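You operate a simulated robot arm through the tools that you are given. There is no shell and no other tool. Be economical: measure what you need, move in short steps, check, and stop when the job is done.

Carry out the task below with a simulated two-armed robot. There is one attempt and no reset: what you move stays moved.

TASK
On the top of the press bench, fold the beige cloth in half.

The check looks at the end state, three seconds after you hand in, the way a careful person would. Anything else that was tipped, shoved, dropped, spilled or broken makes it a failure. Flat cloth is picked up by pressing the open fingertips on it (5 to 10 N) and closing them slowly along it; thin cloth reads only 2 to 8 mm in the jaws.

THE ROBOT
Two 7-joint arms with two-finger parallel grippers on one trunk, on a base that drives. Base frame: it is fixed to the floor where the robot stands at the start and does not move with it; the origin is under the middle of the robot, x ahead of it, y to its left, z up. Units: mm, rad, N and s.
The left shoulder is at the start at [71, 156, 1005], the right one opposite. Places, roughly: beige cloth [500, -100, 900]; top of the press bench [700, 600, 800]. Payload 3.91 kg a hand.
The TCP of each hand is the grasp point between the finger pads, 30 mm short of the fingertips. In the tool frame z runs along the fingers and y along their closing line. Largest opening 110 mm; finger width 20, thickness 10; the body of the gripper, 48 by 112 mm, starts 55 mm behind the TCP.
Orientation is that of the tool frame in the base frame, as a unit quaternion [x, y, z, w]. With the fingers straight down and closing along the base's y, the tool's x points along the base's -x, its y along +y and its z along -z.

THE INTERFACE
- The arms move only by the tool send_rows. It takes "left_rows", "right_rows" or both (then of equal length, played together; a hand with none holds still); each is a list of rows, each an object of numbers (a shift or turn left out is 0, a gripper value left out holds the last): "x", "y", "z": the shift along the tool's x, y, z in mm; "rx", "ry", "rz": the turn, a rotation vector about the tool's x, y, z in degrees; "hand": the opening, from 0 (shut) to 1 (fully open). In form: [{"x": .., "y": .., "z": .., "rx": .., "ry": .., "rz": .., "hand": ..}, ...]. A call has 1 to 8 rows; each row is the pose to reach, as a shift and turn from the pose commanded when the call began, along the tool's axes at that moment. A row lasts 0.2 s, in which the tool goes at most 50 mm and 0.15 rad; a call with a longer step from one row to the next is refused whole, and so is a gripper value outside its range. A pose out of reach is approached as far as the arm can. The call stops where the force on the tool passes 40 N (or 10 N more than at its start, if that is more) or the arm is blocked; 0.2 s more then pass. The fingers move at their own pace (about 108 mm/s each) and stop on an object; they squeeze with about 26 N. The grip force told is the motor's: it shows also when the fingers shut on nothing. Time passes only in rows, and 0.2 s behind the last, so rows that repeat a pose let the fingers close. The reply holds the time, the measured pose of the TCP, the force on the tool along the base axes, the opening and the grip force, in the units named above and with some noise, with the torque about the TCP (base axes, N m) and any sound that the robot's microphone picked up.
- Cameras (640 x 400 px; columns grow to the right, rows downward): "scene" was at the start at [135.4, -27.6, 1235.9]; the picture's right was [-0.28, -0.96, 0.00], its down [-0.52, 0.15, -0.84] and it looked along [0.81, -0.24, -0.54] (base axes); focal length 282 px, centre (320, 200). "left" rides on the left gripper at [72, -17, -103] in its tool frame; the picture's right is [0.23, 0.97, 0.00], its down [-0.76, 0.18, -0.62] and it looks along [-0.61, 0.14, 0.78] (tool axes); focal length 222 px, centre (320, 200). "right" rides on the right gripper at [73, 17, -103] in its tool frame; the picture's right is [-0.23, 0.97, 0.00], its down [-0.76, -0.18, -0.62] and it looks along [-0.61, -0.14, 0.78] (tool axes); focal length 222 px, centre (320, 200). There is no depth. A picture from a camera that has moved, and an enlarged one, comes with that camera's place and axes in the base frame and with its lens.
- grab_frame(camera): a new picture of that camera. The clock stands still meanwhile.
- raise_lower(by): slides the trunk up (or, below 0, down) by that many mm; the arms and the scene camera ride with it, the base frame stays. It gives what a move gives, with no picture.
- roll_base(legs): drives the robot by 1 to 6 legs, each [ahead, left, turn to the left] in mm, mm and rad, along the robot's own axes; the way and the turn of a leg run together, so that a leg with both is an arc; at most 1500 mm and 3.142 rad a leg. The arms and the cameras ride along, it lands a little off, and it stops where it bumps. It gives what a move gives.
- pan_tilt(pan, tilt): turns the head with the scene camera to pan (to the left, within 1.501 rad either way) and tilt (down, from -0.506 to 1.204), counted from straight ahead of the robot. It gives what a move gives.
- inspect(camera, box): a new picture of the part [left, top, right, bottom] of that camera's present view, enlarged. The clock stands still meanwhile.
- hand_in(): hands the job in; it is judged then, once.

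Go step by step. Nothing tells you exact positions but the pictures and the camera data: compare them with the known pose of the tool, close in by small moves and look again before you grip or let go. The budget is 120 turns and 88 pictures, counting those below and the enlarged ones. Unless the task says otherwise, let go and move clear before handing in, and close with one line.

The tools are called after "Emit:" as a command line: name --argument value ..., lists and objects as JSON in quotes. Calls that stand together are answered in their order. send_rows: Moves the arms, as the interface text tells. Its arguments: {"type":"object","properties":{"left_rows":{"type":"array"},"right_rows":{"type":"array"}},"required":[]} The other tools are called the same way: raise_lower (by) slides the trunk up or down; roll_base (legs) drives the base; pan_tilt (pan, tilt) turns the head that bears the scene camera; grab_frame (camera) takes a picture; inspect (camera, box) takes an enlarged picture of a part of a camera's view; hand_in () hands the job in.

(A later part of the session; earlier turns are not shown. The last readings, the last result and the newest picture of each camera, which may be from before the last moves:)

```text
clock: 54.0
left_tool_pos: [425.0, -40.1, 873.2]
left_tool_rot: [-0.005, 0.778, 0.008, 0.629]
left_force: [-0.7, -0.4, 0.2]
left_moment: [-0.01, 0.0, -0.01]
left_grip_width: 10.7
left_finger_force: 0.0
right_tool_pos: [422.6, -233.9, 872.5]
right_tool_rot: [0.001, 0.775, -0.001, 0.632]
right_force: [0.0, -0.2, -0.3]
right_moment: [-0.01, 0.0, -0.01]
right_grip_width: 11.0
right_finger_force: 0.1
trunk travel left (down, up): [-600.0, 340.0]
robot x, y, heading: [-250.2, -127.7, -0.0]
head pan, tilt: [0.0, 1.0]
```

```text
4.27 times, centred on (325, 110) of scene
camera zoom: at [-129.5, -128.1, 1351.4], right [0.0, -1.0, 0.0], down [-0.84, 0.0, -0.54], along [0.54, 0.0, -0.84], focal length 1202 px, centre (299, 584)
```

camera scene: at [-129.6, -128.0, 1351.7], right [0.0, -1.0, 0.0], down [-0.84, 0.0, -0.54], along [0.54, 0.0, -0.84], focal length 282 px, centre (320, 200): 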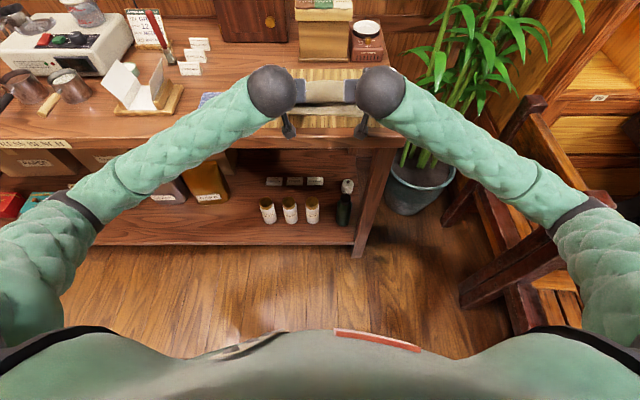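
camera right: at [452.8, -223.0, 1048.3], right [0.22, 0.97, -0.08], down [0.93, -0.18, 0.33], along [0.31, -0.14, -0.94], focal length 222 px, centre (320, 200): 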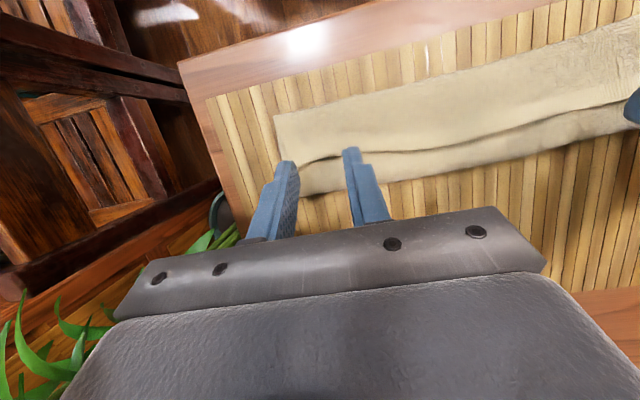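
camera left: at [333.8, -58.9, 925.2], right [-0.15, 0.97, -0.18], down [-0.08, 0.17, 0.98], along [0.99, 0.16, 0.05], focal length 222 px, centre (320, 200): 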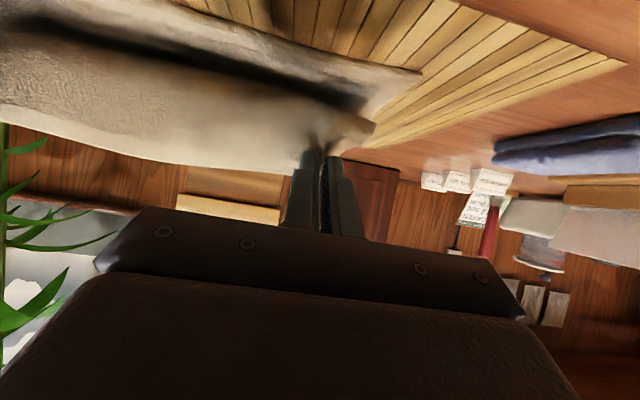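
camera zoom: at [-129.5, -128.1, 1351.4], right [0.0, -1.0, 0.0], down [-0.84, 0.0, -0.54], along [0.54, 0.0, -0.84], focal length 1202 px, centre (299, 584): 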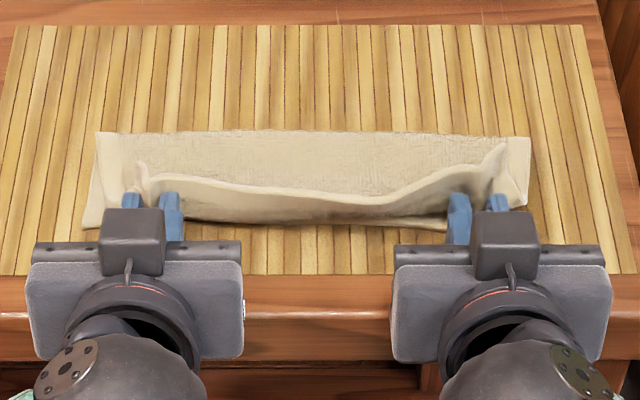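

The edge is free but still curled upright. I'll draw the hands back slowly along the fingers.

Emit:
send_rows --left_rows '[{"z": -8}, {"z": -16}, {"z": -24}, {"z": -34}, {"z": -46}, {"z": -60}, {"z": -60}]' --right_rows '[{"z": -8}, {"z": -16}, {"z": -24}, {"z": -34}, {"z": -46}, {"z": -60}, {"z": -60}]'

Emit:
inspect --camera "scene" --box '[250, 80, 400, 140]'

```text
clock: 55.6
left_tool_pos: [365.9, -42.5, 885.3]
left_tool_rot: [-0.004, 0.777, 0.006, 0.629]
left_force: [-1.1, -0.2, 0.1]
left_moment: [-0.03, 0.01, -0.01]
left_grip_width: 11.3
left_finger_force: 0.3
right_tool_pos: [363.8, -233.7, 885.2]
right_tool_rot: [0.002, 0.775, -0.001, 0.632]
right_force: [-0.2, 0.2, -0.5]
right_moment: [-0.05, 0.0, 0.05]
right_grip_width: 10.9
right_finger_force: 0.1
trunk travel left (down, up): [-600.0, 340.0]
robot x, y, heading: [-244.5, -125.6, -0.001]
head pan, tilt: [0.0, 1.0]
```

```text
4.27 times, centred on (325, 110) of scene
camera zoom: at [-128.9, -128.1, 1351.4], right [0.0, -1.0, 0.0], down [-0.84, 0.0, -0.54], along [0.54, 0.0, -0.84], focal length 1202 px, centre (299, 584)
```

zoom: 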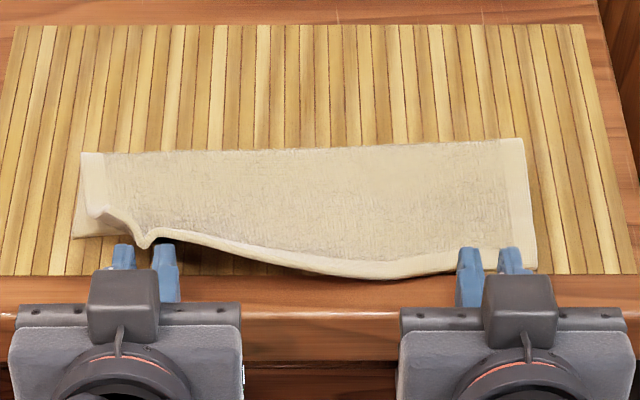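

The edge flipped over correctly, so this is now a true two-layer fold. Drawing back dragged it too far near, though (top edge about x 405, bottom edge about 436, fold about 510), and it curled the left corner. I'll reposition above the top edge, regrip it in its natural orientation, swing it back to reset the fold line, and lay it down aligned.

Emit:
send_rows --left_rows '[{"x": -14.7, "z": -3, "ry": 7.9, "hand": 0.28}, {"x": -29, "z": -6, "ry": 15.8}, {"x": -44, "z": -9.4, "ry": 23.7}, {"x": -46, "z": 0.4, "ry": 31.6}, {"x": -48, "z": 10, "ry": 39.5}, {"x": -50, "z": 20, "ry": 47.4}, {"x": -52, "z": 30, "ry": 55.3}, {"x": -52.6, "z": 36, "ry": 63}]' --right_rows '[{"x": -14.7, "z": -3, "ry": 7.9, "hand": 0.28}, {"x": -29, "z": -6, "ry": 15.8}, {"x": -44, "z": -9.4, "ry": 23.7}, {"x": -46, "z": 0.4, "ry": 31.6}, {"x": -48, "z": 10, "ry": 39.5}, {"x": -50, "z": 20, "ry": 47.4}, {"x": -52, "z": 30, "ry": 55.3}, {"x": -52.6, "z": 36, "ry": 63}]'

Emit:
grab_frame --camera "left"

Emit:
grab_frame --camera "right"

Emit:
inspect --camera "scene" --box '[250, 80, 400, 140]'

```text
clock: 57.1
left_tool_pos: [406.2, 64.2, 884.9]
left_tool_rot: [-0.008, 0.959, 0.133, 0.249]
left_force: [-24.1, -3.4, 22.1]
left_moment: [-0.43, 0.64, -0.38]
left_grip_width: 28.3
left_finger_force: 0.0
left hand out of reach, approached as far as the arm can: row 6, 7
right_tool_pos: [410.1, -340.3, 885.5]
right_tool_rot: [0.006, 0.96, -0.13, 0.247]
right_force: [-0.1, -0.3, 0.8]
right_moment: [0.01, 0.02, -0.05]
right_grip_width: 31.0
right_finger_force: 0.1
right hand out of reach, approached as far as the arm can: row 6, 7
trunk travel left (down, up): [-600.0, 340.0]
robot x, y, heading: [-252.2, -127.8, 0.001]
head pan, tilt: [0.0, 1.0]
stopped in row 7 (left hand): the force on the tool passed its limit at 178 N (the readings are from after the stop); the commanded pose is now the measured one
```

```text
25 pictures are left
camera left: at [296.3, 24.2, 933.9], right [-0.28, 0.95, 0.14], down [0.36, -0.03, 0.93], along [0.89, 0.31, -0.33], focal length 222 px, centre (320, 200)
```

left: 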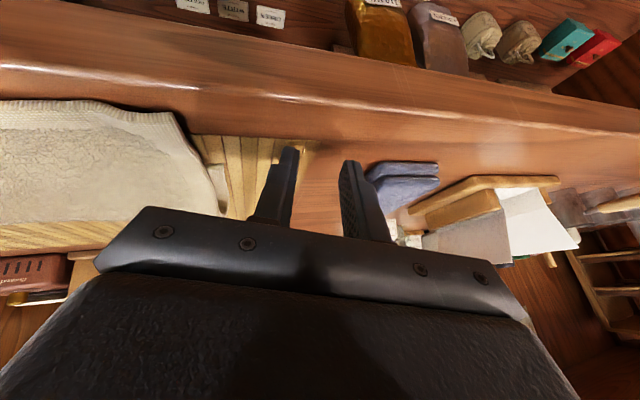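

```text
24 pictures are left
camera right: at [298.7, -301.4, 936.4], right [0.28, 0.95, -0.13], down [0.36, 0.02, 0.93], along [0.89, -0.3, -0.34], focal length 222 px, centre (320, 200)
```

right: 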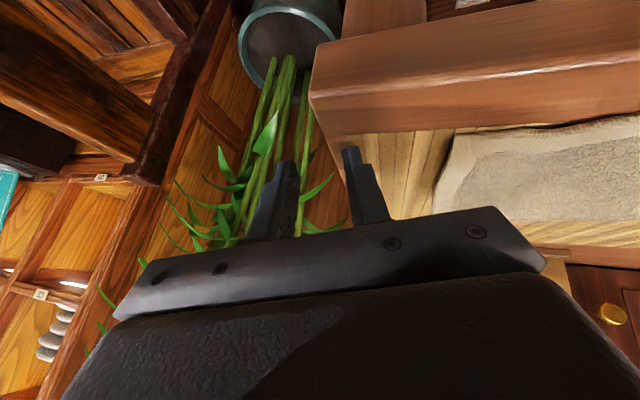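

```text
4.27 times, centred on (325, 110) of scene
camera zoom: at [-130.7, -128.8, 1351.8], right [0.0, -1.0, 0.0], down [-0.84, 0.0, -0.54], along [0.54, 0.0, -0.84], focal length 1202 px, centre (299, 584)
```

zoom: 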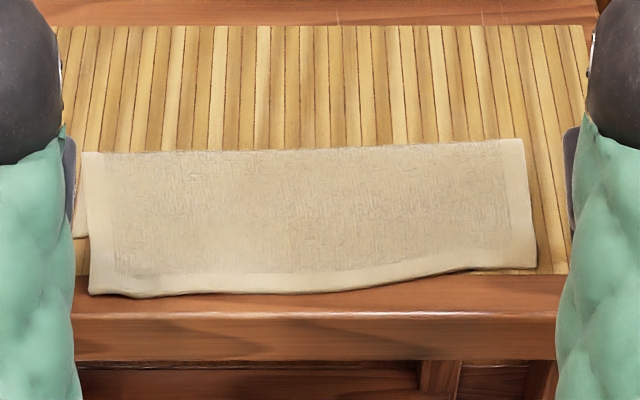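

The arms made an awkward detour near their reach limit and the left fingertip pressed on the bench, but the cloth settled flat as a two-layer fold. I'll raise the trunk to get clear first and then check the surroundings.

Emit:
raise_lower --by 100

Emit:
pan_tilt --pan 0.1 --tilt 0.8

Emit:
grab_frame --camera "scene"

```text
clock: 58.5
left_tool_pos: [408.9, 64.0, 981.5]
left_tool_rot: [-0.008, 0.96, 0.134, 0.246]
left_force: [0.0, 0.8, 0.6]
left_moment: [-0.01, -0.01, -0.01]
left_grip_width: 30.9
left_finger_force: 0.0
right_tool_pos: [410.2, -339.3, 986.4]
right_tool_rot: [0.007, 0.96, -0.13, 0.246]
right_force: [0.8, -0.6, 0.3]
right_moment: [-0.02, -0.01, -0.02]
right_grip_width: 30.7
right_finger_force: 0.0
trunk travel left (down, up): [-700.0, 240.0]
robot x, y, heading: [-249.8, -125.7, -0.003]
head pan, tilt: [0.0, 1.0]
```

```text
clock: 59.2
left_tool_pos: [409.2, 63.3, 982.5]
left_tool_rot: [-0.008, 0.96, 0.134, 0.247]
left_force: [0.4, -0.1, -0.5]
left_moment: [-0.03, -0.02, -0.03]
left_grip_width: 31.0
left_finger_force: 0.0
right_tool_pos: [411.0, -340.5, 985.4]
right_tool_rot: [0.007, 0.96, -0.131, 0.246]
right_force: [0.8, -0.4, -0.3]
right_moment: [-0.03, 0.0, -0.01]
right_grip_width: 30.8
right_finger_force: 0.0
trunk travel left (down, up): [-700.0, 240.0]
robot x, y, heading: [-250.5, -128.9, -0.004]
head pan, tilt: [0.099, 0.799]
```

```text
22 pictures are left
camera scene: at [-118.7, -120.2, 1466.5], right [0.1, -1.0, 0.0], down [-0.71, -0.07, -0.7], along [0.69, 0.07, -0.72], focal length 282 px, centre (320, 200)
```

scene: 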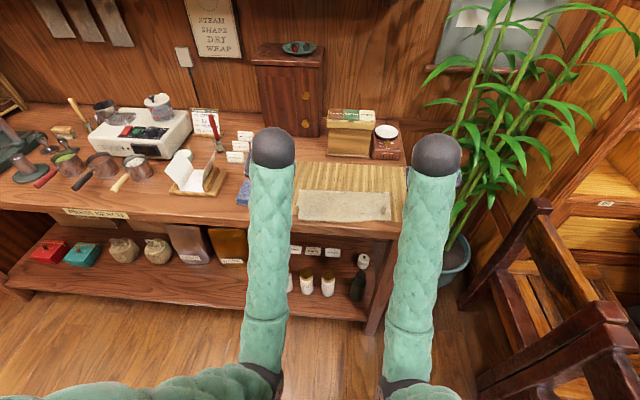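

Nothing else was disturbed. I'll bring both hands back to vertical above the top layer's near edge, staying well clear of the bench.

Emit:
send_rows --left_rows '[{"x": 2.7, "y": -21, "rx": 3.1, "ry": 5.7}, {"x": 5.4, "y": -42, "rx": 6.2, "ry": 11.4}, {"x": 8, "y": -63, "rx": 9.3, "ry": 17.2}, {"x": 10.8, "y": -84, "z": -1, "rx": 12.4, "ry": 22.9}, {"x": 13.5, "y": -105.6, "z": -1.4, "rx": 15.5, "ry": 28.6}, {"x": 13.5, "y": -105.6, "z": -1.4, "rx": 15.5, "ry": 28.6}]' --right_rows '[{"x": 2.2, "y": 21, "z": 1, "rx": -3.1, "ry": 5.7}, {"x": 4.4, "y": 42, "z": 2, "rx": -6.2, "ry": 11.4}, {"x": 6.6, "y": 63, "z": 3, "rx": -9.3, "ry": 17.2}, {"x": 8.8, "y": 84, "z": 4, "rx": -12.4, "ry": 22.9}, {"x": 11, "y": 105.5, "z": 4.3, "rx": -15.2, "ry": 28.6}, {"x": 11, "y": 105.5, "z": 4.3, "rx": -15.2, "ry": 28.6}]'

Emit:
grab_frame --camera "left"

Emit:
grab_frame --camera "right"

```text
clock: 59.7
left_tool_pos: [411.1, 140.9, 962.8]
left_tool_rot: [-0.019, 0.96, 0.213, 0.182]
left_force: [-0.3, -1.2, -0.2]
left_moment: [0.0, 0.02, 0.0]
left_grip_width: 30.9
left_finger_force: 0.1
left hand out of reach, approached as far as the arm can: row 2
right_tool_pos: [411.2, -414.5, 969.3]
right_tool_rot: [0.02, 0.961, -0.205, 0.182]
right_force: [0.9, -0.1, 0.7]
right_moment: [-0.01, 0.0, -0.01]
right_grip_width: 30.9
right_finger_force: 0.1
right hand out of reach, approached as far as the arm can: row 2
trunk travel left (down, up): [-700.0, 240.0]
robot x, y, heading: [-249.6, -126.7, -0.002]
head pan, tilt: [0.099, 0.799]
stopped in row 2 (left hand): the arm was blocked; the commanded pose is now the measured one
```

```text
21 pictures are left
camera left: at [309.9, 86.4, 1018.2], right [-0.32, 0.89, 0.31], down [0.48, -0.13, 0.87], along [0.82, 0.43, -0.38], focal length 222 px, centre (320, 200)
```

left: 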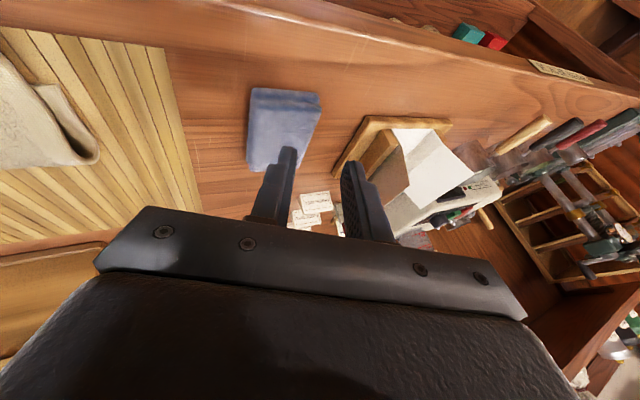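

```text
20 pictures are left
camera right: at [310.1, -359.8, 1026.6], right [0.32, 0.9, -0.3], down [0.48, 0.12, 0.87], along [0.82, -0.42, -0.39], focal length 222 px, centre (320, 200)
```

right: 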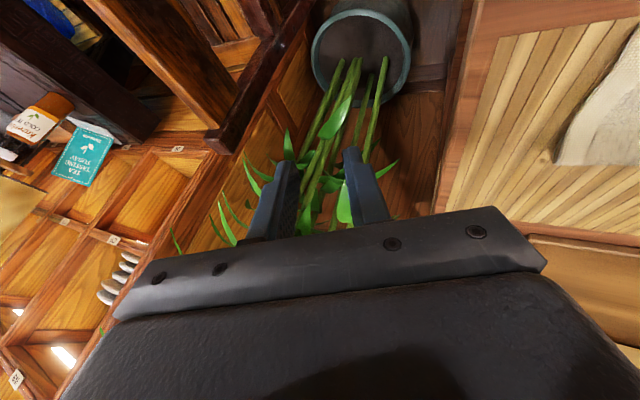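

The arms are in an awkward elbow posture. I'll move the hands up and forward, toward the posture they started from, to recover.

Emit:
send_rows --left_rows '[{"x": -29, "y": 10, "z": -18.5}, {"x": -58, "y": 20, "z": -37}, {"x": -88, "y": 29, "z": -55.5}, {"x": -117.5, "y": 39, "z": -74}, {"x": -117.5, "y": 39, "z": -74}]' --right_rows '[{"x": -29, "y": -10, "z": -18.5}, {"x": -58, "y": -20, "z": -37}, {"x": -88, "y": -29, "z": -55.5}, {"x": -117.5, "y": -39, "z": -74}, {"x": -117.5, "y": -39, "z": -74}]'

Emit:
grab_frame --camera "scene"

```text
clock: 60.9
left_tool_pos: [488.0, 166.7, 1085.8]
left_tool_rot: [-0.028, 0.955, 0.236, 0.18]
left_force: [-0.2, 0.1, 0.3]
left_moment: [0.01, 0.01, 0.0]
left_grip_width: 31.0
left_finger_force: 0.2
right_tool_pos: [488.9, -433.9, 1091.1]
right_tool_rot: [0.026, 0.958, -0.222, 0.181]
right_force: [0.4, 0.2, -0.6]
right_moment: [-0.02, 0.02, 0.01]
right_grip_width: 30.7
right_finger_force: 0.0
trunk travel left (down, up): [-700.0, 240.0]
robot x, y, heading: [-250.2, -121.7, 0.002]
head pan, tilt: [0.099, 0.799]
```

```text
19 pictures are left
camera scene: at [-119.2, -120.2, 1466.7], right [0.1, -1.0, 0.0], down [-0.71, -0.07, -0.7], along [0.69, 0.07, -0.72], focal length 282 px, centre (320, 200)
```

scene: 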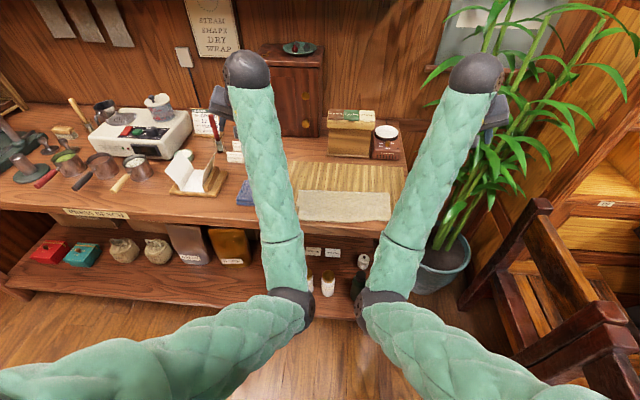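

The elbows have swung inward and block each other. I'll extend both hands forward at height so the arms nearly straighten, set the tools vertical, and see whether the elbows come back out.

Emit:
send_rows --left_rows '[{"x": -32, "y": 7, "z": 2, "rx": 5.4, "ry": 4.2, "rz": 0.6}, {"x": -65, "y": 14, "z": 4, "rx": 10.9, "ry": 8.3, "rz": 1.3}, {"x": -98, "y": 21, "z": 6, "rx": 16.4, "ry": 12.5, "rz": 1.9}, {"x": -130, "y": 28, "z": 8, "rx": 21.8, "ry": 16.6, "rz": 2.6}, {"x": -162, "y": 34.6, "z": 9.8, "rx": 27.3, "ry": 20.8, "rz": 3.2}, {"x": -162, "y": 34.6, "z": 9.8, "rx": 27.3, "ry": 20.8, "rz": 3.2}]' --right_rows '[{"x": -32, "y": -1, "rx": -5.1, "ry": 4.2, "rz": -0.6}, {"x": -65, "y": -2, "rx": -10.3, "ry": 8.3, "rz": -1.2}, {"x": -98, "y": -3.5, "rx": -15.4, "ry": 12.5, "rz": -1.8}, {"x": -130, "y": -4.6, "rx": -20.6, "ry": 16.7, "rz": -2.4}, {"x": -161, "y": -5.8, "rx": -25.7, "ry": 20.9, "rz": -3}, {"x": -161, "y": -5.8, "rx": -25.7, "ry": 20.9, "rz": -3}]'

Emit:
grab_frame --camera "scene"

```text
clock: 62.5
left_tool_pos: [678.4, 231.4, 1119.1]
left_tool_rot: [-0.002, 1.0, -0.015, -0.008]
left_force: [-1.0, 0.7, -0.2]
left_moment: [0.02, -0.03, 0.02]
left_grip_width: 30.7
left_finger_force: 0.0
left hand out of reach, approached as far as the arm can: row 2, 3, 4, 5, 6
right_tool_pos: [688.3, -494.6, 1149.9]
right_tool_rot: [0.016, 1.0, 0.009, 0.008]
right_force: [-0.6, -0.1, -0.7]
right_moment: [-0.01, 0.02, 0.02]
right_grip_width: 31.0
right_finger_force: 0.1
right hand out of reach, approached as far as the arm can: row 2, 3, 4, 5, 6
trunk travel left (down, up): [-700.0, 240.0]
robot x, y, heading: [-247.7, -124.7, -0.001]
head pan, tilt: [0.099, 0.799]
stopped in row 6 (left hand): the arm was blocked; the commanded pose is now the measured one
```

```text
18 pictures are left
camera scene: at [-118.1, -120.0, 1466.5], right [0.1, -1.0, 0.0], down [-0.71, -0.07, -0.7], along [0.69, 0.07, -0.72], focal length 282 px, centre (320, 200)
```

scene: 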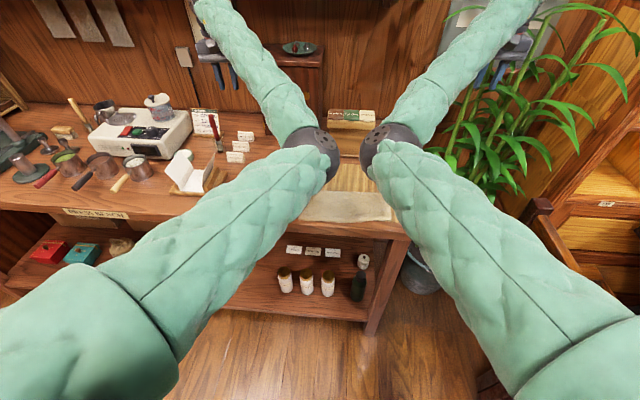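

Both elbows are folded in toward the middle. I'll free the left arm first by sweeping it out to the left over the bench, well above everything there, until it straightens; then I'll bring it back in so its elbow stays outside.

Emit:
send_rows --left_rows '[{"x": 10, "y": 30, "z": -15, "rz": -2}, {"x": 22, "y": 62, "z": -30, "rz": -5}, {"x": 38, "y": 98, "z": -45, "rz": -8}, {"x": 54, "y": 135, "z": -58, "rz": -11}, {"x": 70, "y": 172, "z": -66, "rz": -14}, {"x": 88, "y": 210, "z": -72, "rz": -17}, {"x": 106, "y": 248, "z": -78, "rz": -20}, {"x": 124, "y": 285, "z": -80, "rz": -23}]'

Emit:
grab_frame --camera "scene"

```text
clock: 64.3
left_tool_pos: [556.4, 519.3, 1192.8]
left_tool_rot: [-0.202, 0.979, -0.015, -0.011]
left_force: [0.6, 0.9, -0.3]
left_moment: [0.01, 0.01, -0.01]
left_grip_width: 30.6
left_finger_force: 0.1
right_tool_pos: [686.8, -492.0, 1149.6]
right_tool_rot: [0.016, 1.0, 0.009, 0.007]
right_force: [0.0, 0.2, 0.1]
right_moment: [-0.03, -0.02, 0.0]
right_grip_width: 30.7
right_finger_force: 0.0
trunk travel left (down, up): [-700.0, 240.0]
robot x, y, heading: [-247.2, -124.3, -0.006]
head pan, tilt: [0.099, 0.799]
```

```text
17 pictures are left
camera scene: at [-118.5, -118.6, 1466.5], right [0.1, -1.0, 0.0], down [-0.71, -0.07, -0.7], along [0.69, 0.07, -0.72], focal length 282 px, centre (320, 200)
```

scene: 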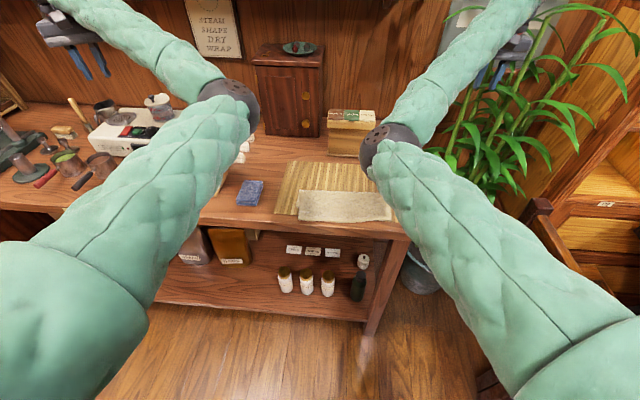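

That's clear and working. I'll extend the left arm further until it is nearly straight.

Emit:
send_rows --left_rows '[{"x": -11.5, "y": 32, "rz": -3}, {"x": -23, "y": 64, "rz": -6}, {"x": -34.5, "y": 97, "rz": -9}, {"x": -46, "y": 129, "rz": -12}, {"x": -57.6, "y": 161, "rz": -15}, {"x": -57.6, "y": 161, "rz": -15}]'

Emit:
grab_frame --camera "scene"

```text
clock: 65.7
left_tool_pos: [546.3, 687.2, 1188.8]
left_tool_rot: [-0.327, 0.945, -0.011, -0.014]
left_force: [-0.7, -0.3, 0.4]
left_moment: [0.01, -0.01, -0.04]
left_grip_width: 30.6
left_finger_force: 0.1
right_tool_pos: [688.4, -494.0, 1150.0]
right_tool_rot: [0.015, 1.0, 0.008, 0.008]
right_force: [0.5, 0.1, -0.2]
right_moment: [0.03, 0.02, 0.02]
right_grip_width: 30.7
right_finger_force: 0.1
trunk travel left (down, up): [-700.0, 240.0]
robot x, y, heading: [-245.7, -128.0, -0.003]
head pan, tilt: [0.099, 0.799]
```

```text
16 pictures are left
camera scene: at [-117.9, -121.2, 1466.5], right [0.1, -1.0, 0.0], down [-0.71, -0.07, -0.7], along [0.69, 0.07, -0.72], focal length 282 px, centre (320, 200)
```

scene: 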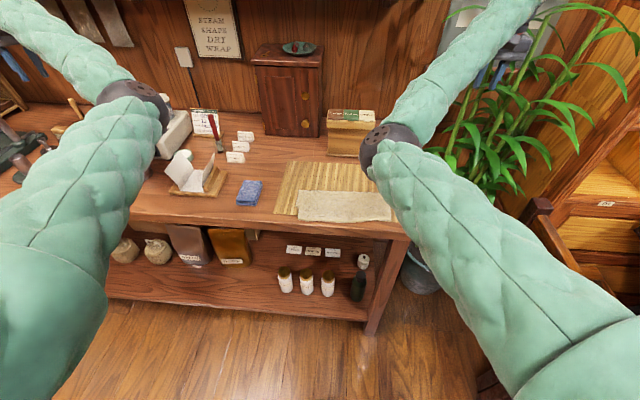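

Emit:
send_rows --left_rows '[{"x": -35, "y": 6.5}, {"x": -70, "y": 13}, {"x": -104, "y": 20}, {"x": -104, "y": 20}]'

```text
clock: 66.7
left_tool_pos: [618.2, 767.3, 1183.2]
left_tool_rot: [-0.328, 0.944, -0.011, -0.014]
left_force: [2.0, -0.6, -0.4]
left_moment: [0.04, 0.01, -0.01]
left_grip_width: 30.8
left_finger_force: 0.1
right_tool_pos: [688.8, -495.9, 1148.4]
right_tool_rot: [0.015, 1.0, 0.01, 0.007]
right_force: [0.0, -0.5, -0.9]
right_moment: [0.04, 0.02, 0.01]
right_grip_width: 31.2
right_finger_force: 0.1
trunk travel left (down, up): [-700.0, 240.0]
robot x, y, heading: [-249.2, -129.2, -0.003]
head pan, tilt: [0.099, 0.799]
```

Emit:
pan_tilt --pan 0.7 --tilt 0.4

Emit:
grab_frame --camera "scene"

```text
clock: 67.7
left_tool_pos: [616.0, 769.3, 1183.8]
left_tool_rot: [-0.328, 0.945, -0.013, -0.013]
left_force: [-1.8, 1.3, 0.3]
left_moment: [0.01, 0.0, 0.01]
left_grip_width: 30.9
left_finger_force: 0.1
right_tool_pos: [687.5, -494.3, 1150.3]
right_tool_rot: [0.014, 1.0, 0.009, 0.008]
right_force: [0.1, -1.6, 0.7]
right_moment: [-0.03, -0.02, 0.01]
right_grip_width: 30.9
right_finger_force: 0.1
trunk travel left (down, up): [-700.0, 240.0]
robot x, y, heading: [-249.3, -125.4, -0.004]
head pan, tilt: [0.7, 0.4]
```

```text
15 pictures are left
camera scene: at [-127.3, -68.4, 1501.6], right [0.64, -0.77, 0.0], down [-0.3, -0.25, -0.92], along [0.71, 0.59, -0.39], focal length 282 px, centre (320, 200)
```

scene: 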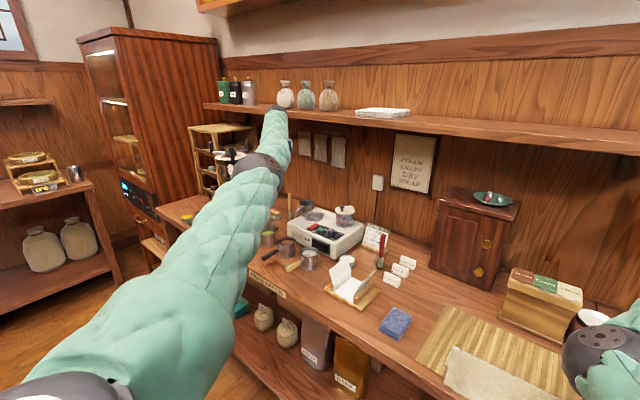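

The wrist is close to the wall shelf, so I won't extend any further. I'll bring the left hand back inward and toward the robot, turning it back as it comes.

Emit:
send_rows --left_rows '[{"x": 42, "y": -25, "z": 4, "rz": 4}, {"x": 84, "y": -51, "z": 8, "rz": 8}, {"x": 126, "y": -77, "z": 12, "rz": 12}, {"x": 168, "y": -102, "z": 16, "rz": 16}, {"x": 210, "y": -128, "z": 20, "rz": 20}, {"x": 252, "y": -153, "z": 24, "rz": 24}, {"x": 295, "y": -179, "z": 28, "rz": 29}, {"x": 337, "y": -205, "z": 32, "rz": 34}]'

Emit:
pan_tilt --pan 0.2 --tilt 0.7

Emit:
grab_frame --camera "scene"

```text
refused: row 7 steps farther than a row can; nothing moved
```

```text
clock: 68.6
left_tool_pos: [615.9, 769.0, 1184.0]
left_tool_rot: [-0.328, 0.945, -0.014, -0.013]
left_force: [-0.2, 0.3, 0.6]
left_moment: [-0.03, -0.02, 0.0]
left_grip_width: 30.7
left_finger_force: 0.1
right_tool_pos: [687.3, -492.7, 1149.7]
right_tool_rot: [0.014, 1.0, 0.008, 0.008]
right_force: [0.3, -1.6, 0.5]
right_moment: [0.01, 0.0, -0.01]
right_grip_width: 30.8
right_finger_force: 0.1
trunk travel left (down, up): [-700.0, 240.0]
robot x, y, heading: [-248.3, -126.1, -0.005]
head pan, tilt: [0.201, 0.7]
```

```text
14 pictures are left
camera scene: at [-115.3, -110.8, 1474.8], right [0.2, -0.98, 0.0], down [-0.63, -0.13, -0.76], along [0.75, 0.15, -0.64], focal length 282 px, centre (320, 200)
```

scene: 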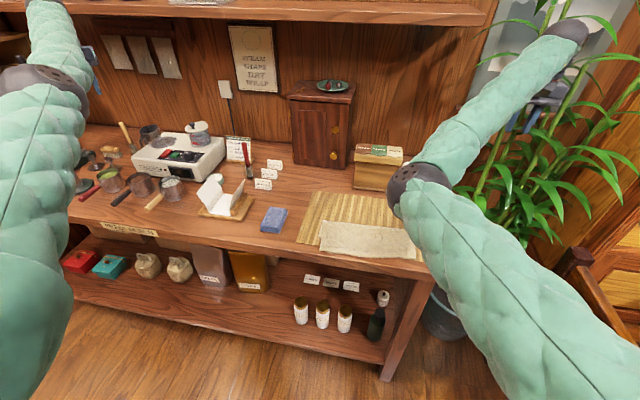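

I'll resend that with slightly smaller steps.

Emit:
send_rows --left_rows '[{"x": 40, "y": -24, "z": 4, "rz": 4}, {"x": 80, "y": -48, "z": 8, "rz": 8}, {"x": 120, "y": -72, "z": 12, "rz": 12}, {"x": 160, "y": -96, "z": 16, "rz": 16}, {"x": 200, "y": -120, "z": 20, "rz": 20}, {"x": 240, "y": -144, "z": 24, "rz": 24}, {"x": 280, "y": -168, "z": 28, "rz": 29}, {"x": 320, "y": -192, "z": 32, "rz": 34}]'

Emit:
send_rows --left_rows '[{"x": 15, "y": -35, "z": 5, "rz": 1}, {"x": 25, "y": -75, "z": 10, "rz": 2}, {"x": 30, "y": -115, "z": 15, "rz": 3}, {"x": 30, "y": -155, "z": 20, "rz": 4}, {"x": 30, "y": -195, "z": 25, "rz": 4}, {"x": 30, "y": -235, "z": 30, "rz": 4}, {"x": 30, "y": -270, "z": 30, "rz": 4}]'

Emit:
grab_frame --camera "scene"

```text
clock: 70.4
left_tool_pos: [479.9, 419.0, 1168.4]
left_tool_rot: [-0.037, 0.999, -0.015, -0.008]
left_force: [-0.5, 0.0, 0.7]
left_moment: [0.01, -0.02, 0.02]
left_grip_width: 30.9
left_finger_force: 0.1
right_tool_pos: [686.3, -495.6, 1150.0]
right_tool_rot: [0.015, 1.0, 0.01, 0.009]
right_force: [0.3, -0.3, 0.2]
right_moment: [0.02, -0.01, -0.01]
right_grip_width: 30.8
right_finger_force: 0.0
trunk travel left (down, up): [-700.0, 240.0]
robot x, y, heading: [-250.6, -127.0, -0.004]
head pan, tilt: [0.201, 0.7]
```

```text
clock: 72.0
left_tool_pos: [541.2, 336.0, 1140.0]
left_tool_rot: [-0.008, 1.0, -0.015, 0.001]
left_force: [-0.1, -0.4, 0.5]
left_moment: [0.01, -0.03, -0.01]
left_grip_width: 31.0
left_finger_force: 0.0
left hand out of reach, approached as far as the arm can: row 2, 3, 4, 5, 6, 7
right_tool_pos: [685.6, -502.4, 1134.6]
right_tool_rot: [0.02, 1.0, 0.007, 0.0]
right_force: [-0.4, 0.8, 0.2]
right_moment: [0.0, -0.02, -0.01]
right_grip_width: 30.8
right_finger_force: 0.2
trunk travel left (down, up): [-700.0, 240.0]
robot x, y, heading: [-244.6, -127.7, -0.001]
head pan, tilt: [0.201, 0.7]
```

```text
13 pictures are left
camera scene: at [-115.0, -111.2, 1474.7], right [0.2, -0.98, 0.0], down [-0.63, -0.13, -0.76], along [0.75, 0.15, -0.64], focal length 282 px, centre (320, 200)
```

scene: 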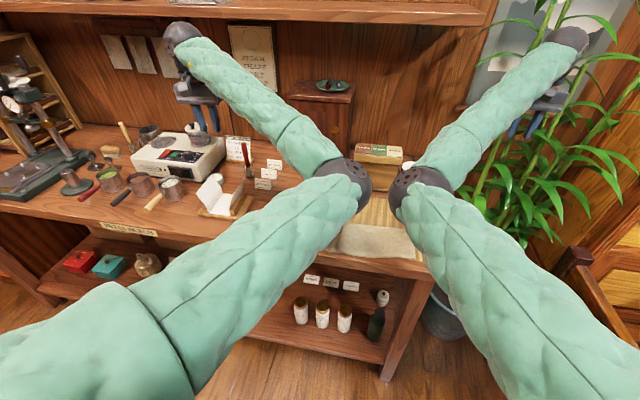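

The left elbow keeps folding inward. I'll yaw the left hand inward in place to coax the elbow outward.

Emit:
send_rows --left_rows '[{"y": 10, "rz": 8}, {"y": 20, "rz": 16}, {"y": 30, "rz": 24}, {"y": 40, "rz": 32}, {"y": 50, "rz": 40}, {"y": 50, "rz": 48}, {"y": 50, "rz": 56}, {"y": 50, "rz": 64}]'

Emit:
grab_frame --camera "scene"

```text
clock: 73.8
left_tool_pos: [544.2, 380.9, 1124.5]
left_tool_rot: [0.528, 0.849, -0.017, 0.002]
left_force: [0.2, -0.3, 0.0]
left_moment: [-0.02, 0.01, -0.02]
left_grip_width: 30.9
left_finger_force: 0.1
right_tool_pos: [686.6, -493.3, 1150.2]
right_tool_rot: [0.015, 1.0, 0.008, 0.008]
right_force: [-0.3, -0.1, 0.6]
right_moment: [0.03, 0.02, 0.01]
right_grip_width: 30.6
right_finger_force: 0.1
trunk travel left (down, up): [-700.0, 240.0]
robot x, y, heading: [-252.1, -123.0, -0.001]
head pan, tilt: [0.201, 0.7]
```

```text
12 pictures are left
camera scene: at [-115.3, -111.2, 1474.8], right [0.2, -0.98, 0.0], down [-0.63, -0.13, -0.76], along [0.75, 0.15, -0.64], focal length 282 px, centre (320, 200)
```

scene: 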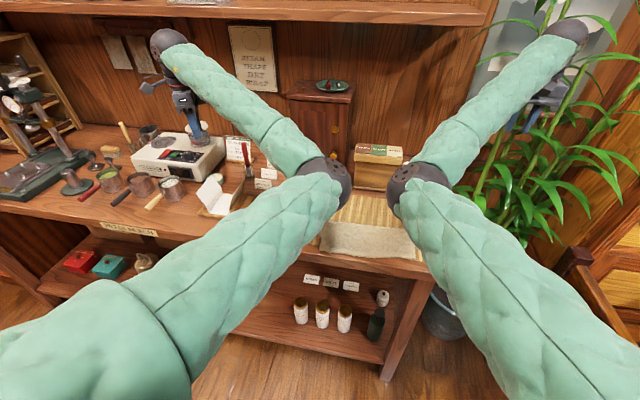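

The wrist absorbed the turn and the elbow stays inside, so two-handed work is out. I'll finish with the right arm alone: park the left hand out to the left, then shift the base left so the right arm reaches the cloth comfortably.

Emit:
send_rows --left_rows '[{"x": 38, "y": -20, "z": -4, "rz": -8}, {"x": 76, "y": -40, "z": -8, "rz": -16}, {"x": 115, "y": -60, "z": -12, "rz": -24}, {"x": 153, "y": -80, "z": -16, "rz": -32}, {"x": 191, "y": -100, "z": -20, "rz": -40}, {"x": 230, "y": -120, "z": -24, "rz": -48}, {"x": 268, "y": -140, "z": -26, "rz": -56}, {"x": 268, "y": -140, "z": -26, "rz": -64}]'

Emit:
roll_base --legs '[[0, 200, 0]]'

Emit:
grab_frame --camera "scene"

```text
clock: 75.6
left_tool_pos: [301.9, 557.1, 1147.7]
left_tool_rot: [-0.002, 1.0, -0.015, -0.008]
left_force: [0.0, 0.0, 0.2]
left_moment: [0.0, 0.0, -0.01]
left_grip_width: 30.7
left_finger_force: 0.1
right_tool_pos: [686.9, -494.1, 1149.4]
right_tool_rot: [0.015, 1.0, 0.008, 0.008]
right_force: [-0.4, -0.2, 0.0]
right_moment: [-0.01, -0.01, -0.02]
right_grip_width: 30.6
right_finger_force: 0.0
trunk travel left (down, up): [-700.0, 240.0]
robot x, y, heading: [-249.0, -124.2, -0.004]
head pan, tilt: [0.201, 0.7]
```

```text
clock: 77.2
left_tool_pos: [298.3, 764.5, 1147.4]
left_tool_rot: [-0.005, 1.0, -0.017, -0.008]
left_force: [0.8, 0.7, 1.0]
left_moment: [-0.03, 0.02, 0.01]
left_grip_width: 31.0
left_finger_force: 0.1
right_tool_pos: [688.7, -285.4, 1150.0]
right_tool_rot: [0.012, 1.0, 0.008, 0.008]
right_force: [0.4, 0.5, 0.5]
right_moment: [-0.03, -0.01, 0.01]
right_grip_width: 31.0
right_finger_force: 0.0
trunk travel left (down, up): [-700.0, 240.0]
robot x, y, heading: [-248.5, 74.9, 0.003]
head pan, tilt: [0.201, 0.7]
```

```text
11 pictures are left
camera scene: at [-115.2, 94.1, 1474.7], right [0.2, -0.98, 0.0], down [-0.63, -0.13, -0.76], along [0.75, 0.15, -0.64], focal length 282 px, centre (320, 200)
```

scene: 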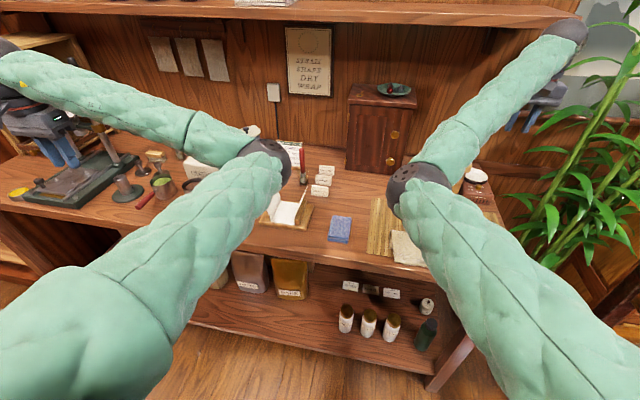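

Now I'll bring the right hand to a hover above the right end of the top layer's near edge.

Emit:
send_rows --right_rows '[{"x": 40, "y": 5, "z": 15}, {"x": 78, "y": 10, "z": 38}, {"x": 114, "y": 16, "z": 64}, {"x": 150, "y": 22, "z": 90}, {"x": 184, "y": 28, "z": 118}, {"x": 216, "y": 33, "z": 148}, {"x": 248, "y": 38, "z": 179}, {"x": 276, "y": 43, "z": 209}]'

Emit:
grab_frame --camera "right"

```text
clock: 79.1
left_tool_pos: [298.7, 763.8, 1147.5]
left_tool_rot: [-0.004, 1.0, -0.016, -0.008]
left_force: [-0.9, -0.1, 0.9]
left_moment: [0.02, 0.03, 0.0]
left_grip_width: 30.9
left_finger_force: 0.1
right_tool_pos: [550.4, -326.9, 1025.9]
right_tool_rot: [0.033, 0.993, -0.006, 0.111]
right_force: [-0.4, 0.2, -0.5]
right_moment: [0.0, 0.01, 0.0]
right_grip_width: 30.7
right_finger_force: 0.0
right hand out of reach, approached as far as the arm can: row 1, 2, 3, 4, 5, 6, 7, 8
trunk travel left (down, up): [-700.0, 240.0]
robot x, y, heading: [-247.2, 79.0, 0.001]
head pan, tilt: [0.201, 0.7]
stopped in row 8 (right hand): the arm was blocked; the commanded pose is now the measured one
```

```text
10 pictures are left
camera right: at [458.9, -303.6, 1111.6], right [0.28, 0.96, 0.04], down [0.59, -0.21, 0.78], along [0.75, -0.19, -0.63], focal length 222 px, centre (320, 200)
```

right: 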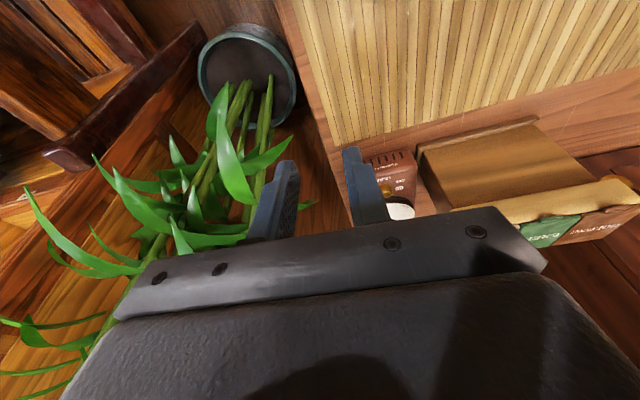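

The elbow-in posture keeps running into limits. I'll try to swing the left elbow outward: in free space in front of the bench, I'll turn the left fingers to point inward, which forces the forearm to come from outside.

Emit:
send_rows --left_rows '[{"y": -15, "rx": 8}, {"y": -30, "rx": 16}, {"y": -45, "rx": 24}, {"y": -60, "rx": 32}, {"y": -75, "rx": 40}, {"y": -90, "rx": 48}, {"y": -105, "rx": 56}, {"y": -120, "rx": 64}]'

Emit:
send_rows --left_rows '[{"rx": 8}, {"rx": 16}, {"rx": 24}, {"rx": 24}]'

Emit:
pan_tilt --pan 0.7 --tilt 0.6

Emit:
grab_frame --camera "scene"

```text
clock: 80.9
left_tool_pos: [300.8, 643.6, 1152.3]
left_tool_rot: [-0.007, 0.839, -0.545, -0.005]
left_force: [-0.7, -0.5, -0.9]
left_moment: [0.02, 0.0, -0.03]
left_grip_width: 30.6
left_finger_force: 0.1
right_tool_pos: [550.2, -325.9, 1024.9]
right_tool_rot: [0.032, 0.993, -0.008, 0.111]
right_force: [-0.5, -0.4, 0.6]
right_moment: [-0.03, -0.02, -0.02]
right_grip_width: 31.0
right_finger_force: 0.0
trunk travel left (down, up): [-700.0, 240.0]
robot x, y, heading: [-248.3, 77.9, 0.0]
head pan, tilt: [0.201, 0.7]
```

```text
clock: 81.9
left_tool_pos: [299.9, 643.2, 1152.1]
left_tool_rot: [-0.009, 0.708, -0.707, -0.003]
left_force: [1.1, -0.2, 0.7]
left_moment: [-0.01, 0.01, -0.04]
left_grip_width: 31.0
left_finger_force: 0.0
right_tool_pos: [550.7, -326.9, 1024.1]
right_tool_rot: [0.031, 0.993, -0.007, 0.11]
right_force: [-1.1, -0.2, 0.1]
right_moment: [-0.02, 0.01, -0.01]
right_grip_width: 30.9
right_finger_force: 0.0
trunk travel left (down, up): [-700.0, 240.0]
robot x, y, heading: [-246.0, 77.9, 0.003]
head pan, tilt: [0.201, 0.7]
```

```text
clock: 82.8
left_tool_pos: [300.3, 642.4, 1152.0]
left_tool_rot: [-0.008, 0.708, -0.706, -0.003]
left_force: [-0.2, -0.5, 0.6]
left_moment: [0.03, -0.01, 0.02]
left_grip_width: 30.9
left_finger_force: 0.1
right_tool_pos: [550.1, -327.5, 1023.2]
right_tool_rot: [0.032, 0.993, -0.007, 0.11]
right_force: [0.2, -0.4, -1.3]
right_moment: [-0.02, 0.01, 0.02]
right_grip_width: 30.7
right_finger_force: 0.0
trunk travel left (down, up): [-700.0, 240.0]
robot x, y, heading: [-244.5, 76.6, 0.0]
head pan, tilt: [0.7, 0.6]
```

```text
9 pictures are left
camera scene: at [-130.8, 132.8, 1483.4], right [0.65, -0.76, 0.0], down [-0.43, -0.36, -0.82], along [0.63, 0.53, -0.57], focal length 282 px, centre (320, 200)
```

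scene: 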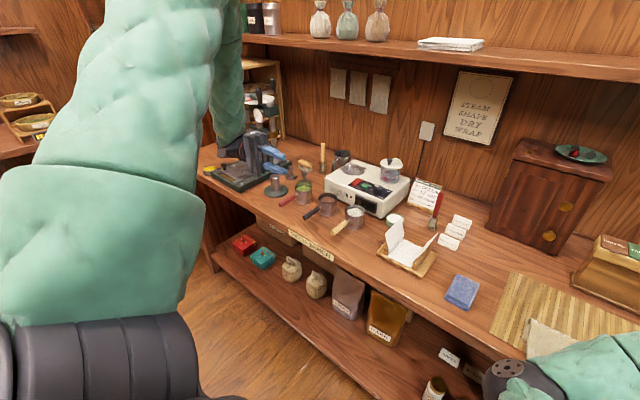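

The left elbow has swung up over the arm, which is good. I'll move the hand inward with the fingers still pointing in, so the elbow falls to the outside.

Emit:
send_rows --left_rows '[{"z": 40}, {"z": 80}, {"z": 120}, {"z": 160}, {"z": 200}, {"z": 240}, {"z": 280}, {"z": 310}]'

Emit:
send_rows --left_rows '[{"rx": -8}, {"rx": -16}, {"rx": -24}, {"rx": -32}, {"rx": -40}, {"rx": -48}, {"rx": -56}, {"rx": -64}]'

Emit:
grab_frame --camera "scene"

```text
clock: 84.6
left_tool_pos: [279.6, 375.2, 1154.7]
left_tool_rot: [-0.011, 0.715, -0.699, -0.001]
left_force: [0.5, 0.8, 0.6]
left_moment: [0.01, 0.01, -0.05]
left_grip_width: 31.0
left_finger_force: 0.0
left hand out of reach, approached as far as the arm can: row 7, 8
right_tool_pos: [550.8, -328.0, 1022.5]
right_tool_rot: [0.033, 0.993, -0.007, 0.109]
right_force: [0.0, -0.6, 0.3]
right_moment: [0.03, 0.02, 0.01]
right_grip_width: 30.7
right_finger_force: 0.1
trunk travel left (down, up): [-700.0, 240.0]
robot x, y, heading: [-248.6, 74.8, 0.004]
head pan, tilt: [0.7, 0.6]
```

```text
clock: 86.4
left_tool_pos: [246.8, 392.8, 1065.0]
left_tool_rot: [-0.06, 0.955, -0.273, -0.094]
left_force: [0.4, 0.2, 0.2]
left_moment: [0.0, 0.03, 0.04]
left_grip_width: 30.8
left_finger_force: 0.0
right_tool_pos: [551.2, -330.5, 1024.8]
right_tool_rot: [0.032, 0.993, -0.007, 0.11]
right_force: [-0.8, -0.5, 0.2]
right_moment: [0.04, -0.03, -0.01]
right_grip_width: 30.9
right_finger_force: 0.0
trunk travel left (down, up): [-700.0, 240.0]
robot x, y, heading: [-248.0, 78.4, 0.007]
head pan, tilt: [0.7, 0.6]
stopped in row 8 (left hand): the arm was blocked; the commanded pose is now the measured one
```

```text
8 pictures are left
camera scene: at [-130.0, 132.7, 1483.3], right [0.65, -0.76, 0.0], down [-0.43, -0.36, -0.82], along [0.63, 0.53, -0.57], focal length 282 px, centre (320, 200)
```

scene: 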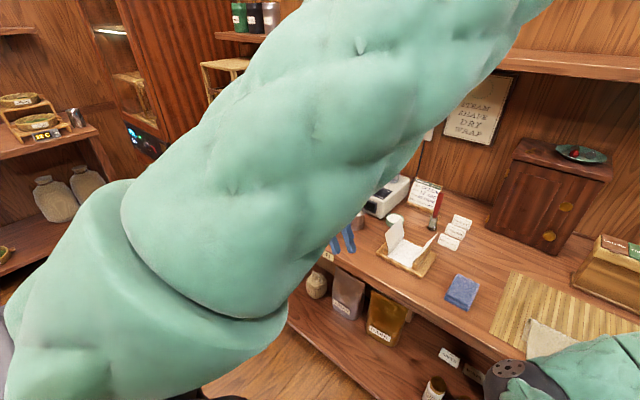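

The elbow is now high over the hand, which is usable for reaching down. I'll set the left tool vertical while moving it forward over the bench front.

Emit:
send_rows --left_rows '[{"x": -22, "y": -32, "z": 8.8, "rx": -4, "ry": -1.4, "rz": 0.9}, {"x": -44, "y": -64, "z": 17.6, "rx": -8, "ry": -2.8, "rz": 1.8}, {"x": -65.5, "y": -96, "z": 26.5, "rx": -12, "ry": -4.1, "rz": 2.6}, {"x": -87, "y": -128, "z": 35, "rx": -16, "ry": -5.5, "rz": 3.5}, {"x": -109, "y": -160, "z": 44, "rx": -20, "ry": -6.9, "rz": 4.4}, {"x": -131, "y": -192, "z": 53, "rx": -24, "ry": -8.2, "rz": 5.2}, {"x": -153, "y": -225, "z": 62, "rx": -28, "ry": -9.6, "rz": 6.1}, {"x": -175, "y": -257, "z": 70.6, "rx": -31.9, "ry": -11, "rz": 7}]'

Emit:
pan_tilt --pan 0.1 --tilt 0.5

Emit:
grab_frame --camera "scene"

```text
clock: 88.2
left_tool_pos: [546.3, 415.8, 1097.6]
left_tool_rot: [-0.017, 1.0, -0.016, 0.0]
left_force: [1.0, -0.5, 0.5]
left_moment: [-0.03, 0.04, -0.01]
left_grip_width: 30.6
left_finger_force: 0.0
left hand out of reach, approached as far as the arm can: row 2, 3, 4, 5, 6, 7, 8
right_tool_pos: [553.4, -328.8, 1022.4]
right_tool_rot: [0.033, 0.993, -0.007, 0.109]
right_force: [0.2, -0.9, 0.3]
right_moment: [0.01, 0.03, -0.01]
right_grip_width: 30.9
right_finger_force: 0.0
trunk travel left (down, up): [-700.0, 240.0]
robot x, y, heading: [-250.5, 78.4, 0.003]
head pan, tilt: [0.7, 0.6]
```

```text
clock: 89.2
left_tool_pos: [541.3, 417.4, 1095.6]
left_tool_rot: [-0.017, 1.0, -0.014, -0.002]
left_force: [0.0, 0.9, 0.0]
left_moment: [-0.02, -0.02, 0.0]
left_grip_width: 30.7
left_finger_force: 0.0
right_tool_pos: [550.3, -327.8, 1023.4]
right_tool_rot: [0.033, 0.993, -0.007, 0.11]
right_force: [-0.3, -0.3, 0.2]
right_moment: [0.04, 0.02, -0.01]
right_grip_width: 30.7
right_finger_force: 0.0
trunk travel left (down, up): [-700.0, 240.0]
robot x, y, heading: [-248.9, 75.9, 0.002]
head pan, tilt: [0.099, 0.499]
```

```text
7 pictures are left
camera scene: at [-107.4, 84.6, 1492.4], right [0.1, -0.99, 0.0], down [-0.48, -0.05, -0.88], along [0.87, 0.09, -0.48], focal length 282 px, centre (320, 200)
```

scene: 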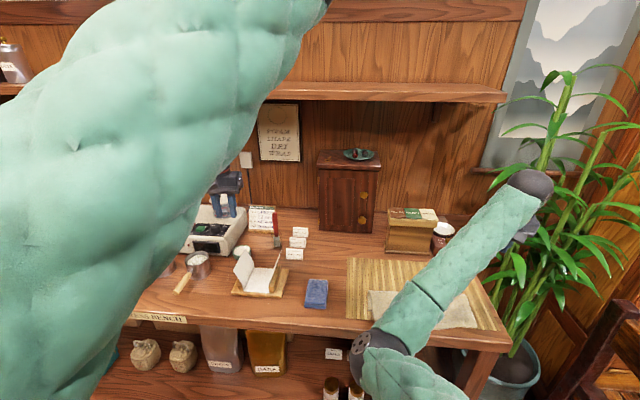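

Only small regions are reachable in this posture, but the right hand is stable where it is, so I can position it over the cloth with the base and trunk. First I'll raise the left hand clear and set the right tool vertical, slightly forward.

Emit:
send_rows --left_rows '[{"z": -40}, {"z": -80}, {"z": -120}, {"z": -150}, {"z": -150}]' --right_rows '[{"x": -19, "y": -12, "z": 4, "ry": 4.2, "rz": -1.3}, {"x": -38, "y": -24, "z": 8, "ry": 8.4, "rz": -2.5}, {"x": -56, "y": -36, "z": 13, "ry": 12.6, "rz": -3.8}, {"x": -56, "y": -36, "z": 13, "ry": 12.6, "rz": -3.8}, {"x": -56, "y": -36, "z": 13, "ry": 12.6, "rz": -3.8}]'

```text
clock: 90.2
left_tool_pos: [540.2, 421.5, 1137.9]
left_tool_rot: [-0.02, 0.997, -0.019, -0.073]
left_force: [-0.5, 0.4, 0.3]
left_moment: [-0.05, -0.02, 0.0]
left_grip_width: 30.5
left_finger_force: 0.0
right_tool_pos: [604.6, -367.8, 1022.1]
right_tool_rot: [-0.001, 1.0, -0.006, -0.001]
right_force: [-0.1, -0.2, -1.3]
right_moment: [0.0, 0.0, 0.04]
right_grip_width: 30.8
right_finger_force: 0.1
trunk travel left (down, up): [-700.0, 240.0]
robot x, y, heading: [-251.4, 75.0, 0.001]
head pan, tilt: [0.099, 0.499]
stopped in row 5 (left hand): the arm was blocked; the commanded pose is now the measured one
```

The right hand is vertical and unloaded. I'll drive back and left so it comes above the right end of the top edge; the trunk will then lower it.

Emit:
roll_base --legs '[[-193, 128, 0]]'

Emit:
raise_lower --by -80

Emit:
inspect --camera "right" --box '[160, 0, 640, 300]'

```text
clock: 92.0
left_tool_pos: [346.9, 550.4, 1139.1]
left_tool_rot: [-0.021, 0.997, -0.019, -0.071]
left_force: [-0.1, -0.2, 0.9]
left_moment: [-0.01, -0.01, -0.01]
left_grip_width: 30.9
left_finger_force: 0.0
right_tool_pos: [413.6, -238.4, 1021.9]
right_tool_rot: [-0.002, 1.0, -0.007, 0.0]
right_force: [-0.2, 0.2, 0.7]
right_moment: [0.02, 0.01, 0.02]
right_grip_width: 30.8
right_finger_force: 0.1
trunk travel left (down, up): [-700.0, 240.0]
robot x, y, heading: [-438.5, 205.4, 0.007]
head pan, tilt: [0.099, 0.499]
```

```text
clock: 93.1
left_tool_pos: [347.7, 551.4, 1060.6]
left_tool_rot: [-0.022, 0.997, -0.019, -0.072]
left_force: [-0.5, 0.1, 0.3]
left_moment: [0.0, -0.04, 0.01]
left_grip_width: 30.9
left_finger_force: 0.0
right_tool_pos: [415.5, -238.7, 941.1]
right_tool_rot: [-0.001, 1.0, -0.007, 0.0]
right_force: [0.5, 0.5, -0.4]
right_moment: [0.0, -0.04, 0.02]
right_grip_width: 30.9
right_finger_force: 0.1
trunk travel left (down, up): [-620.0, 320.0]
robot x, y, heading: [-440.9, 205.5, 0.004]
head pan, tilt: [0.099, 0.499]
```

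```text
1.33 times, centred on (400, 150) of right
camera zoom: at [341.9, -221.6, 1046.4], right [0.22, 0.97, -0.01], down [0.76, -0.17, 0.62], along [0.61, -0.15, -0.78], focal length 296 px, centre (213, 267)
```

zoom: 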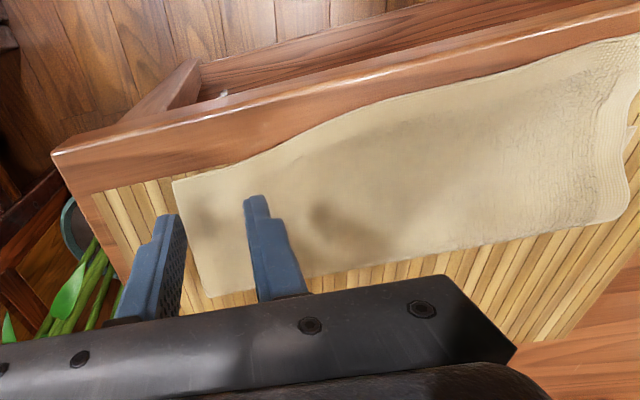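

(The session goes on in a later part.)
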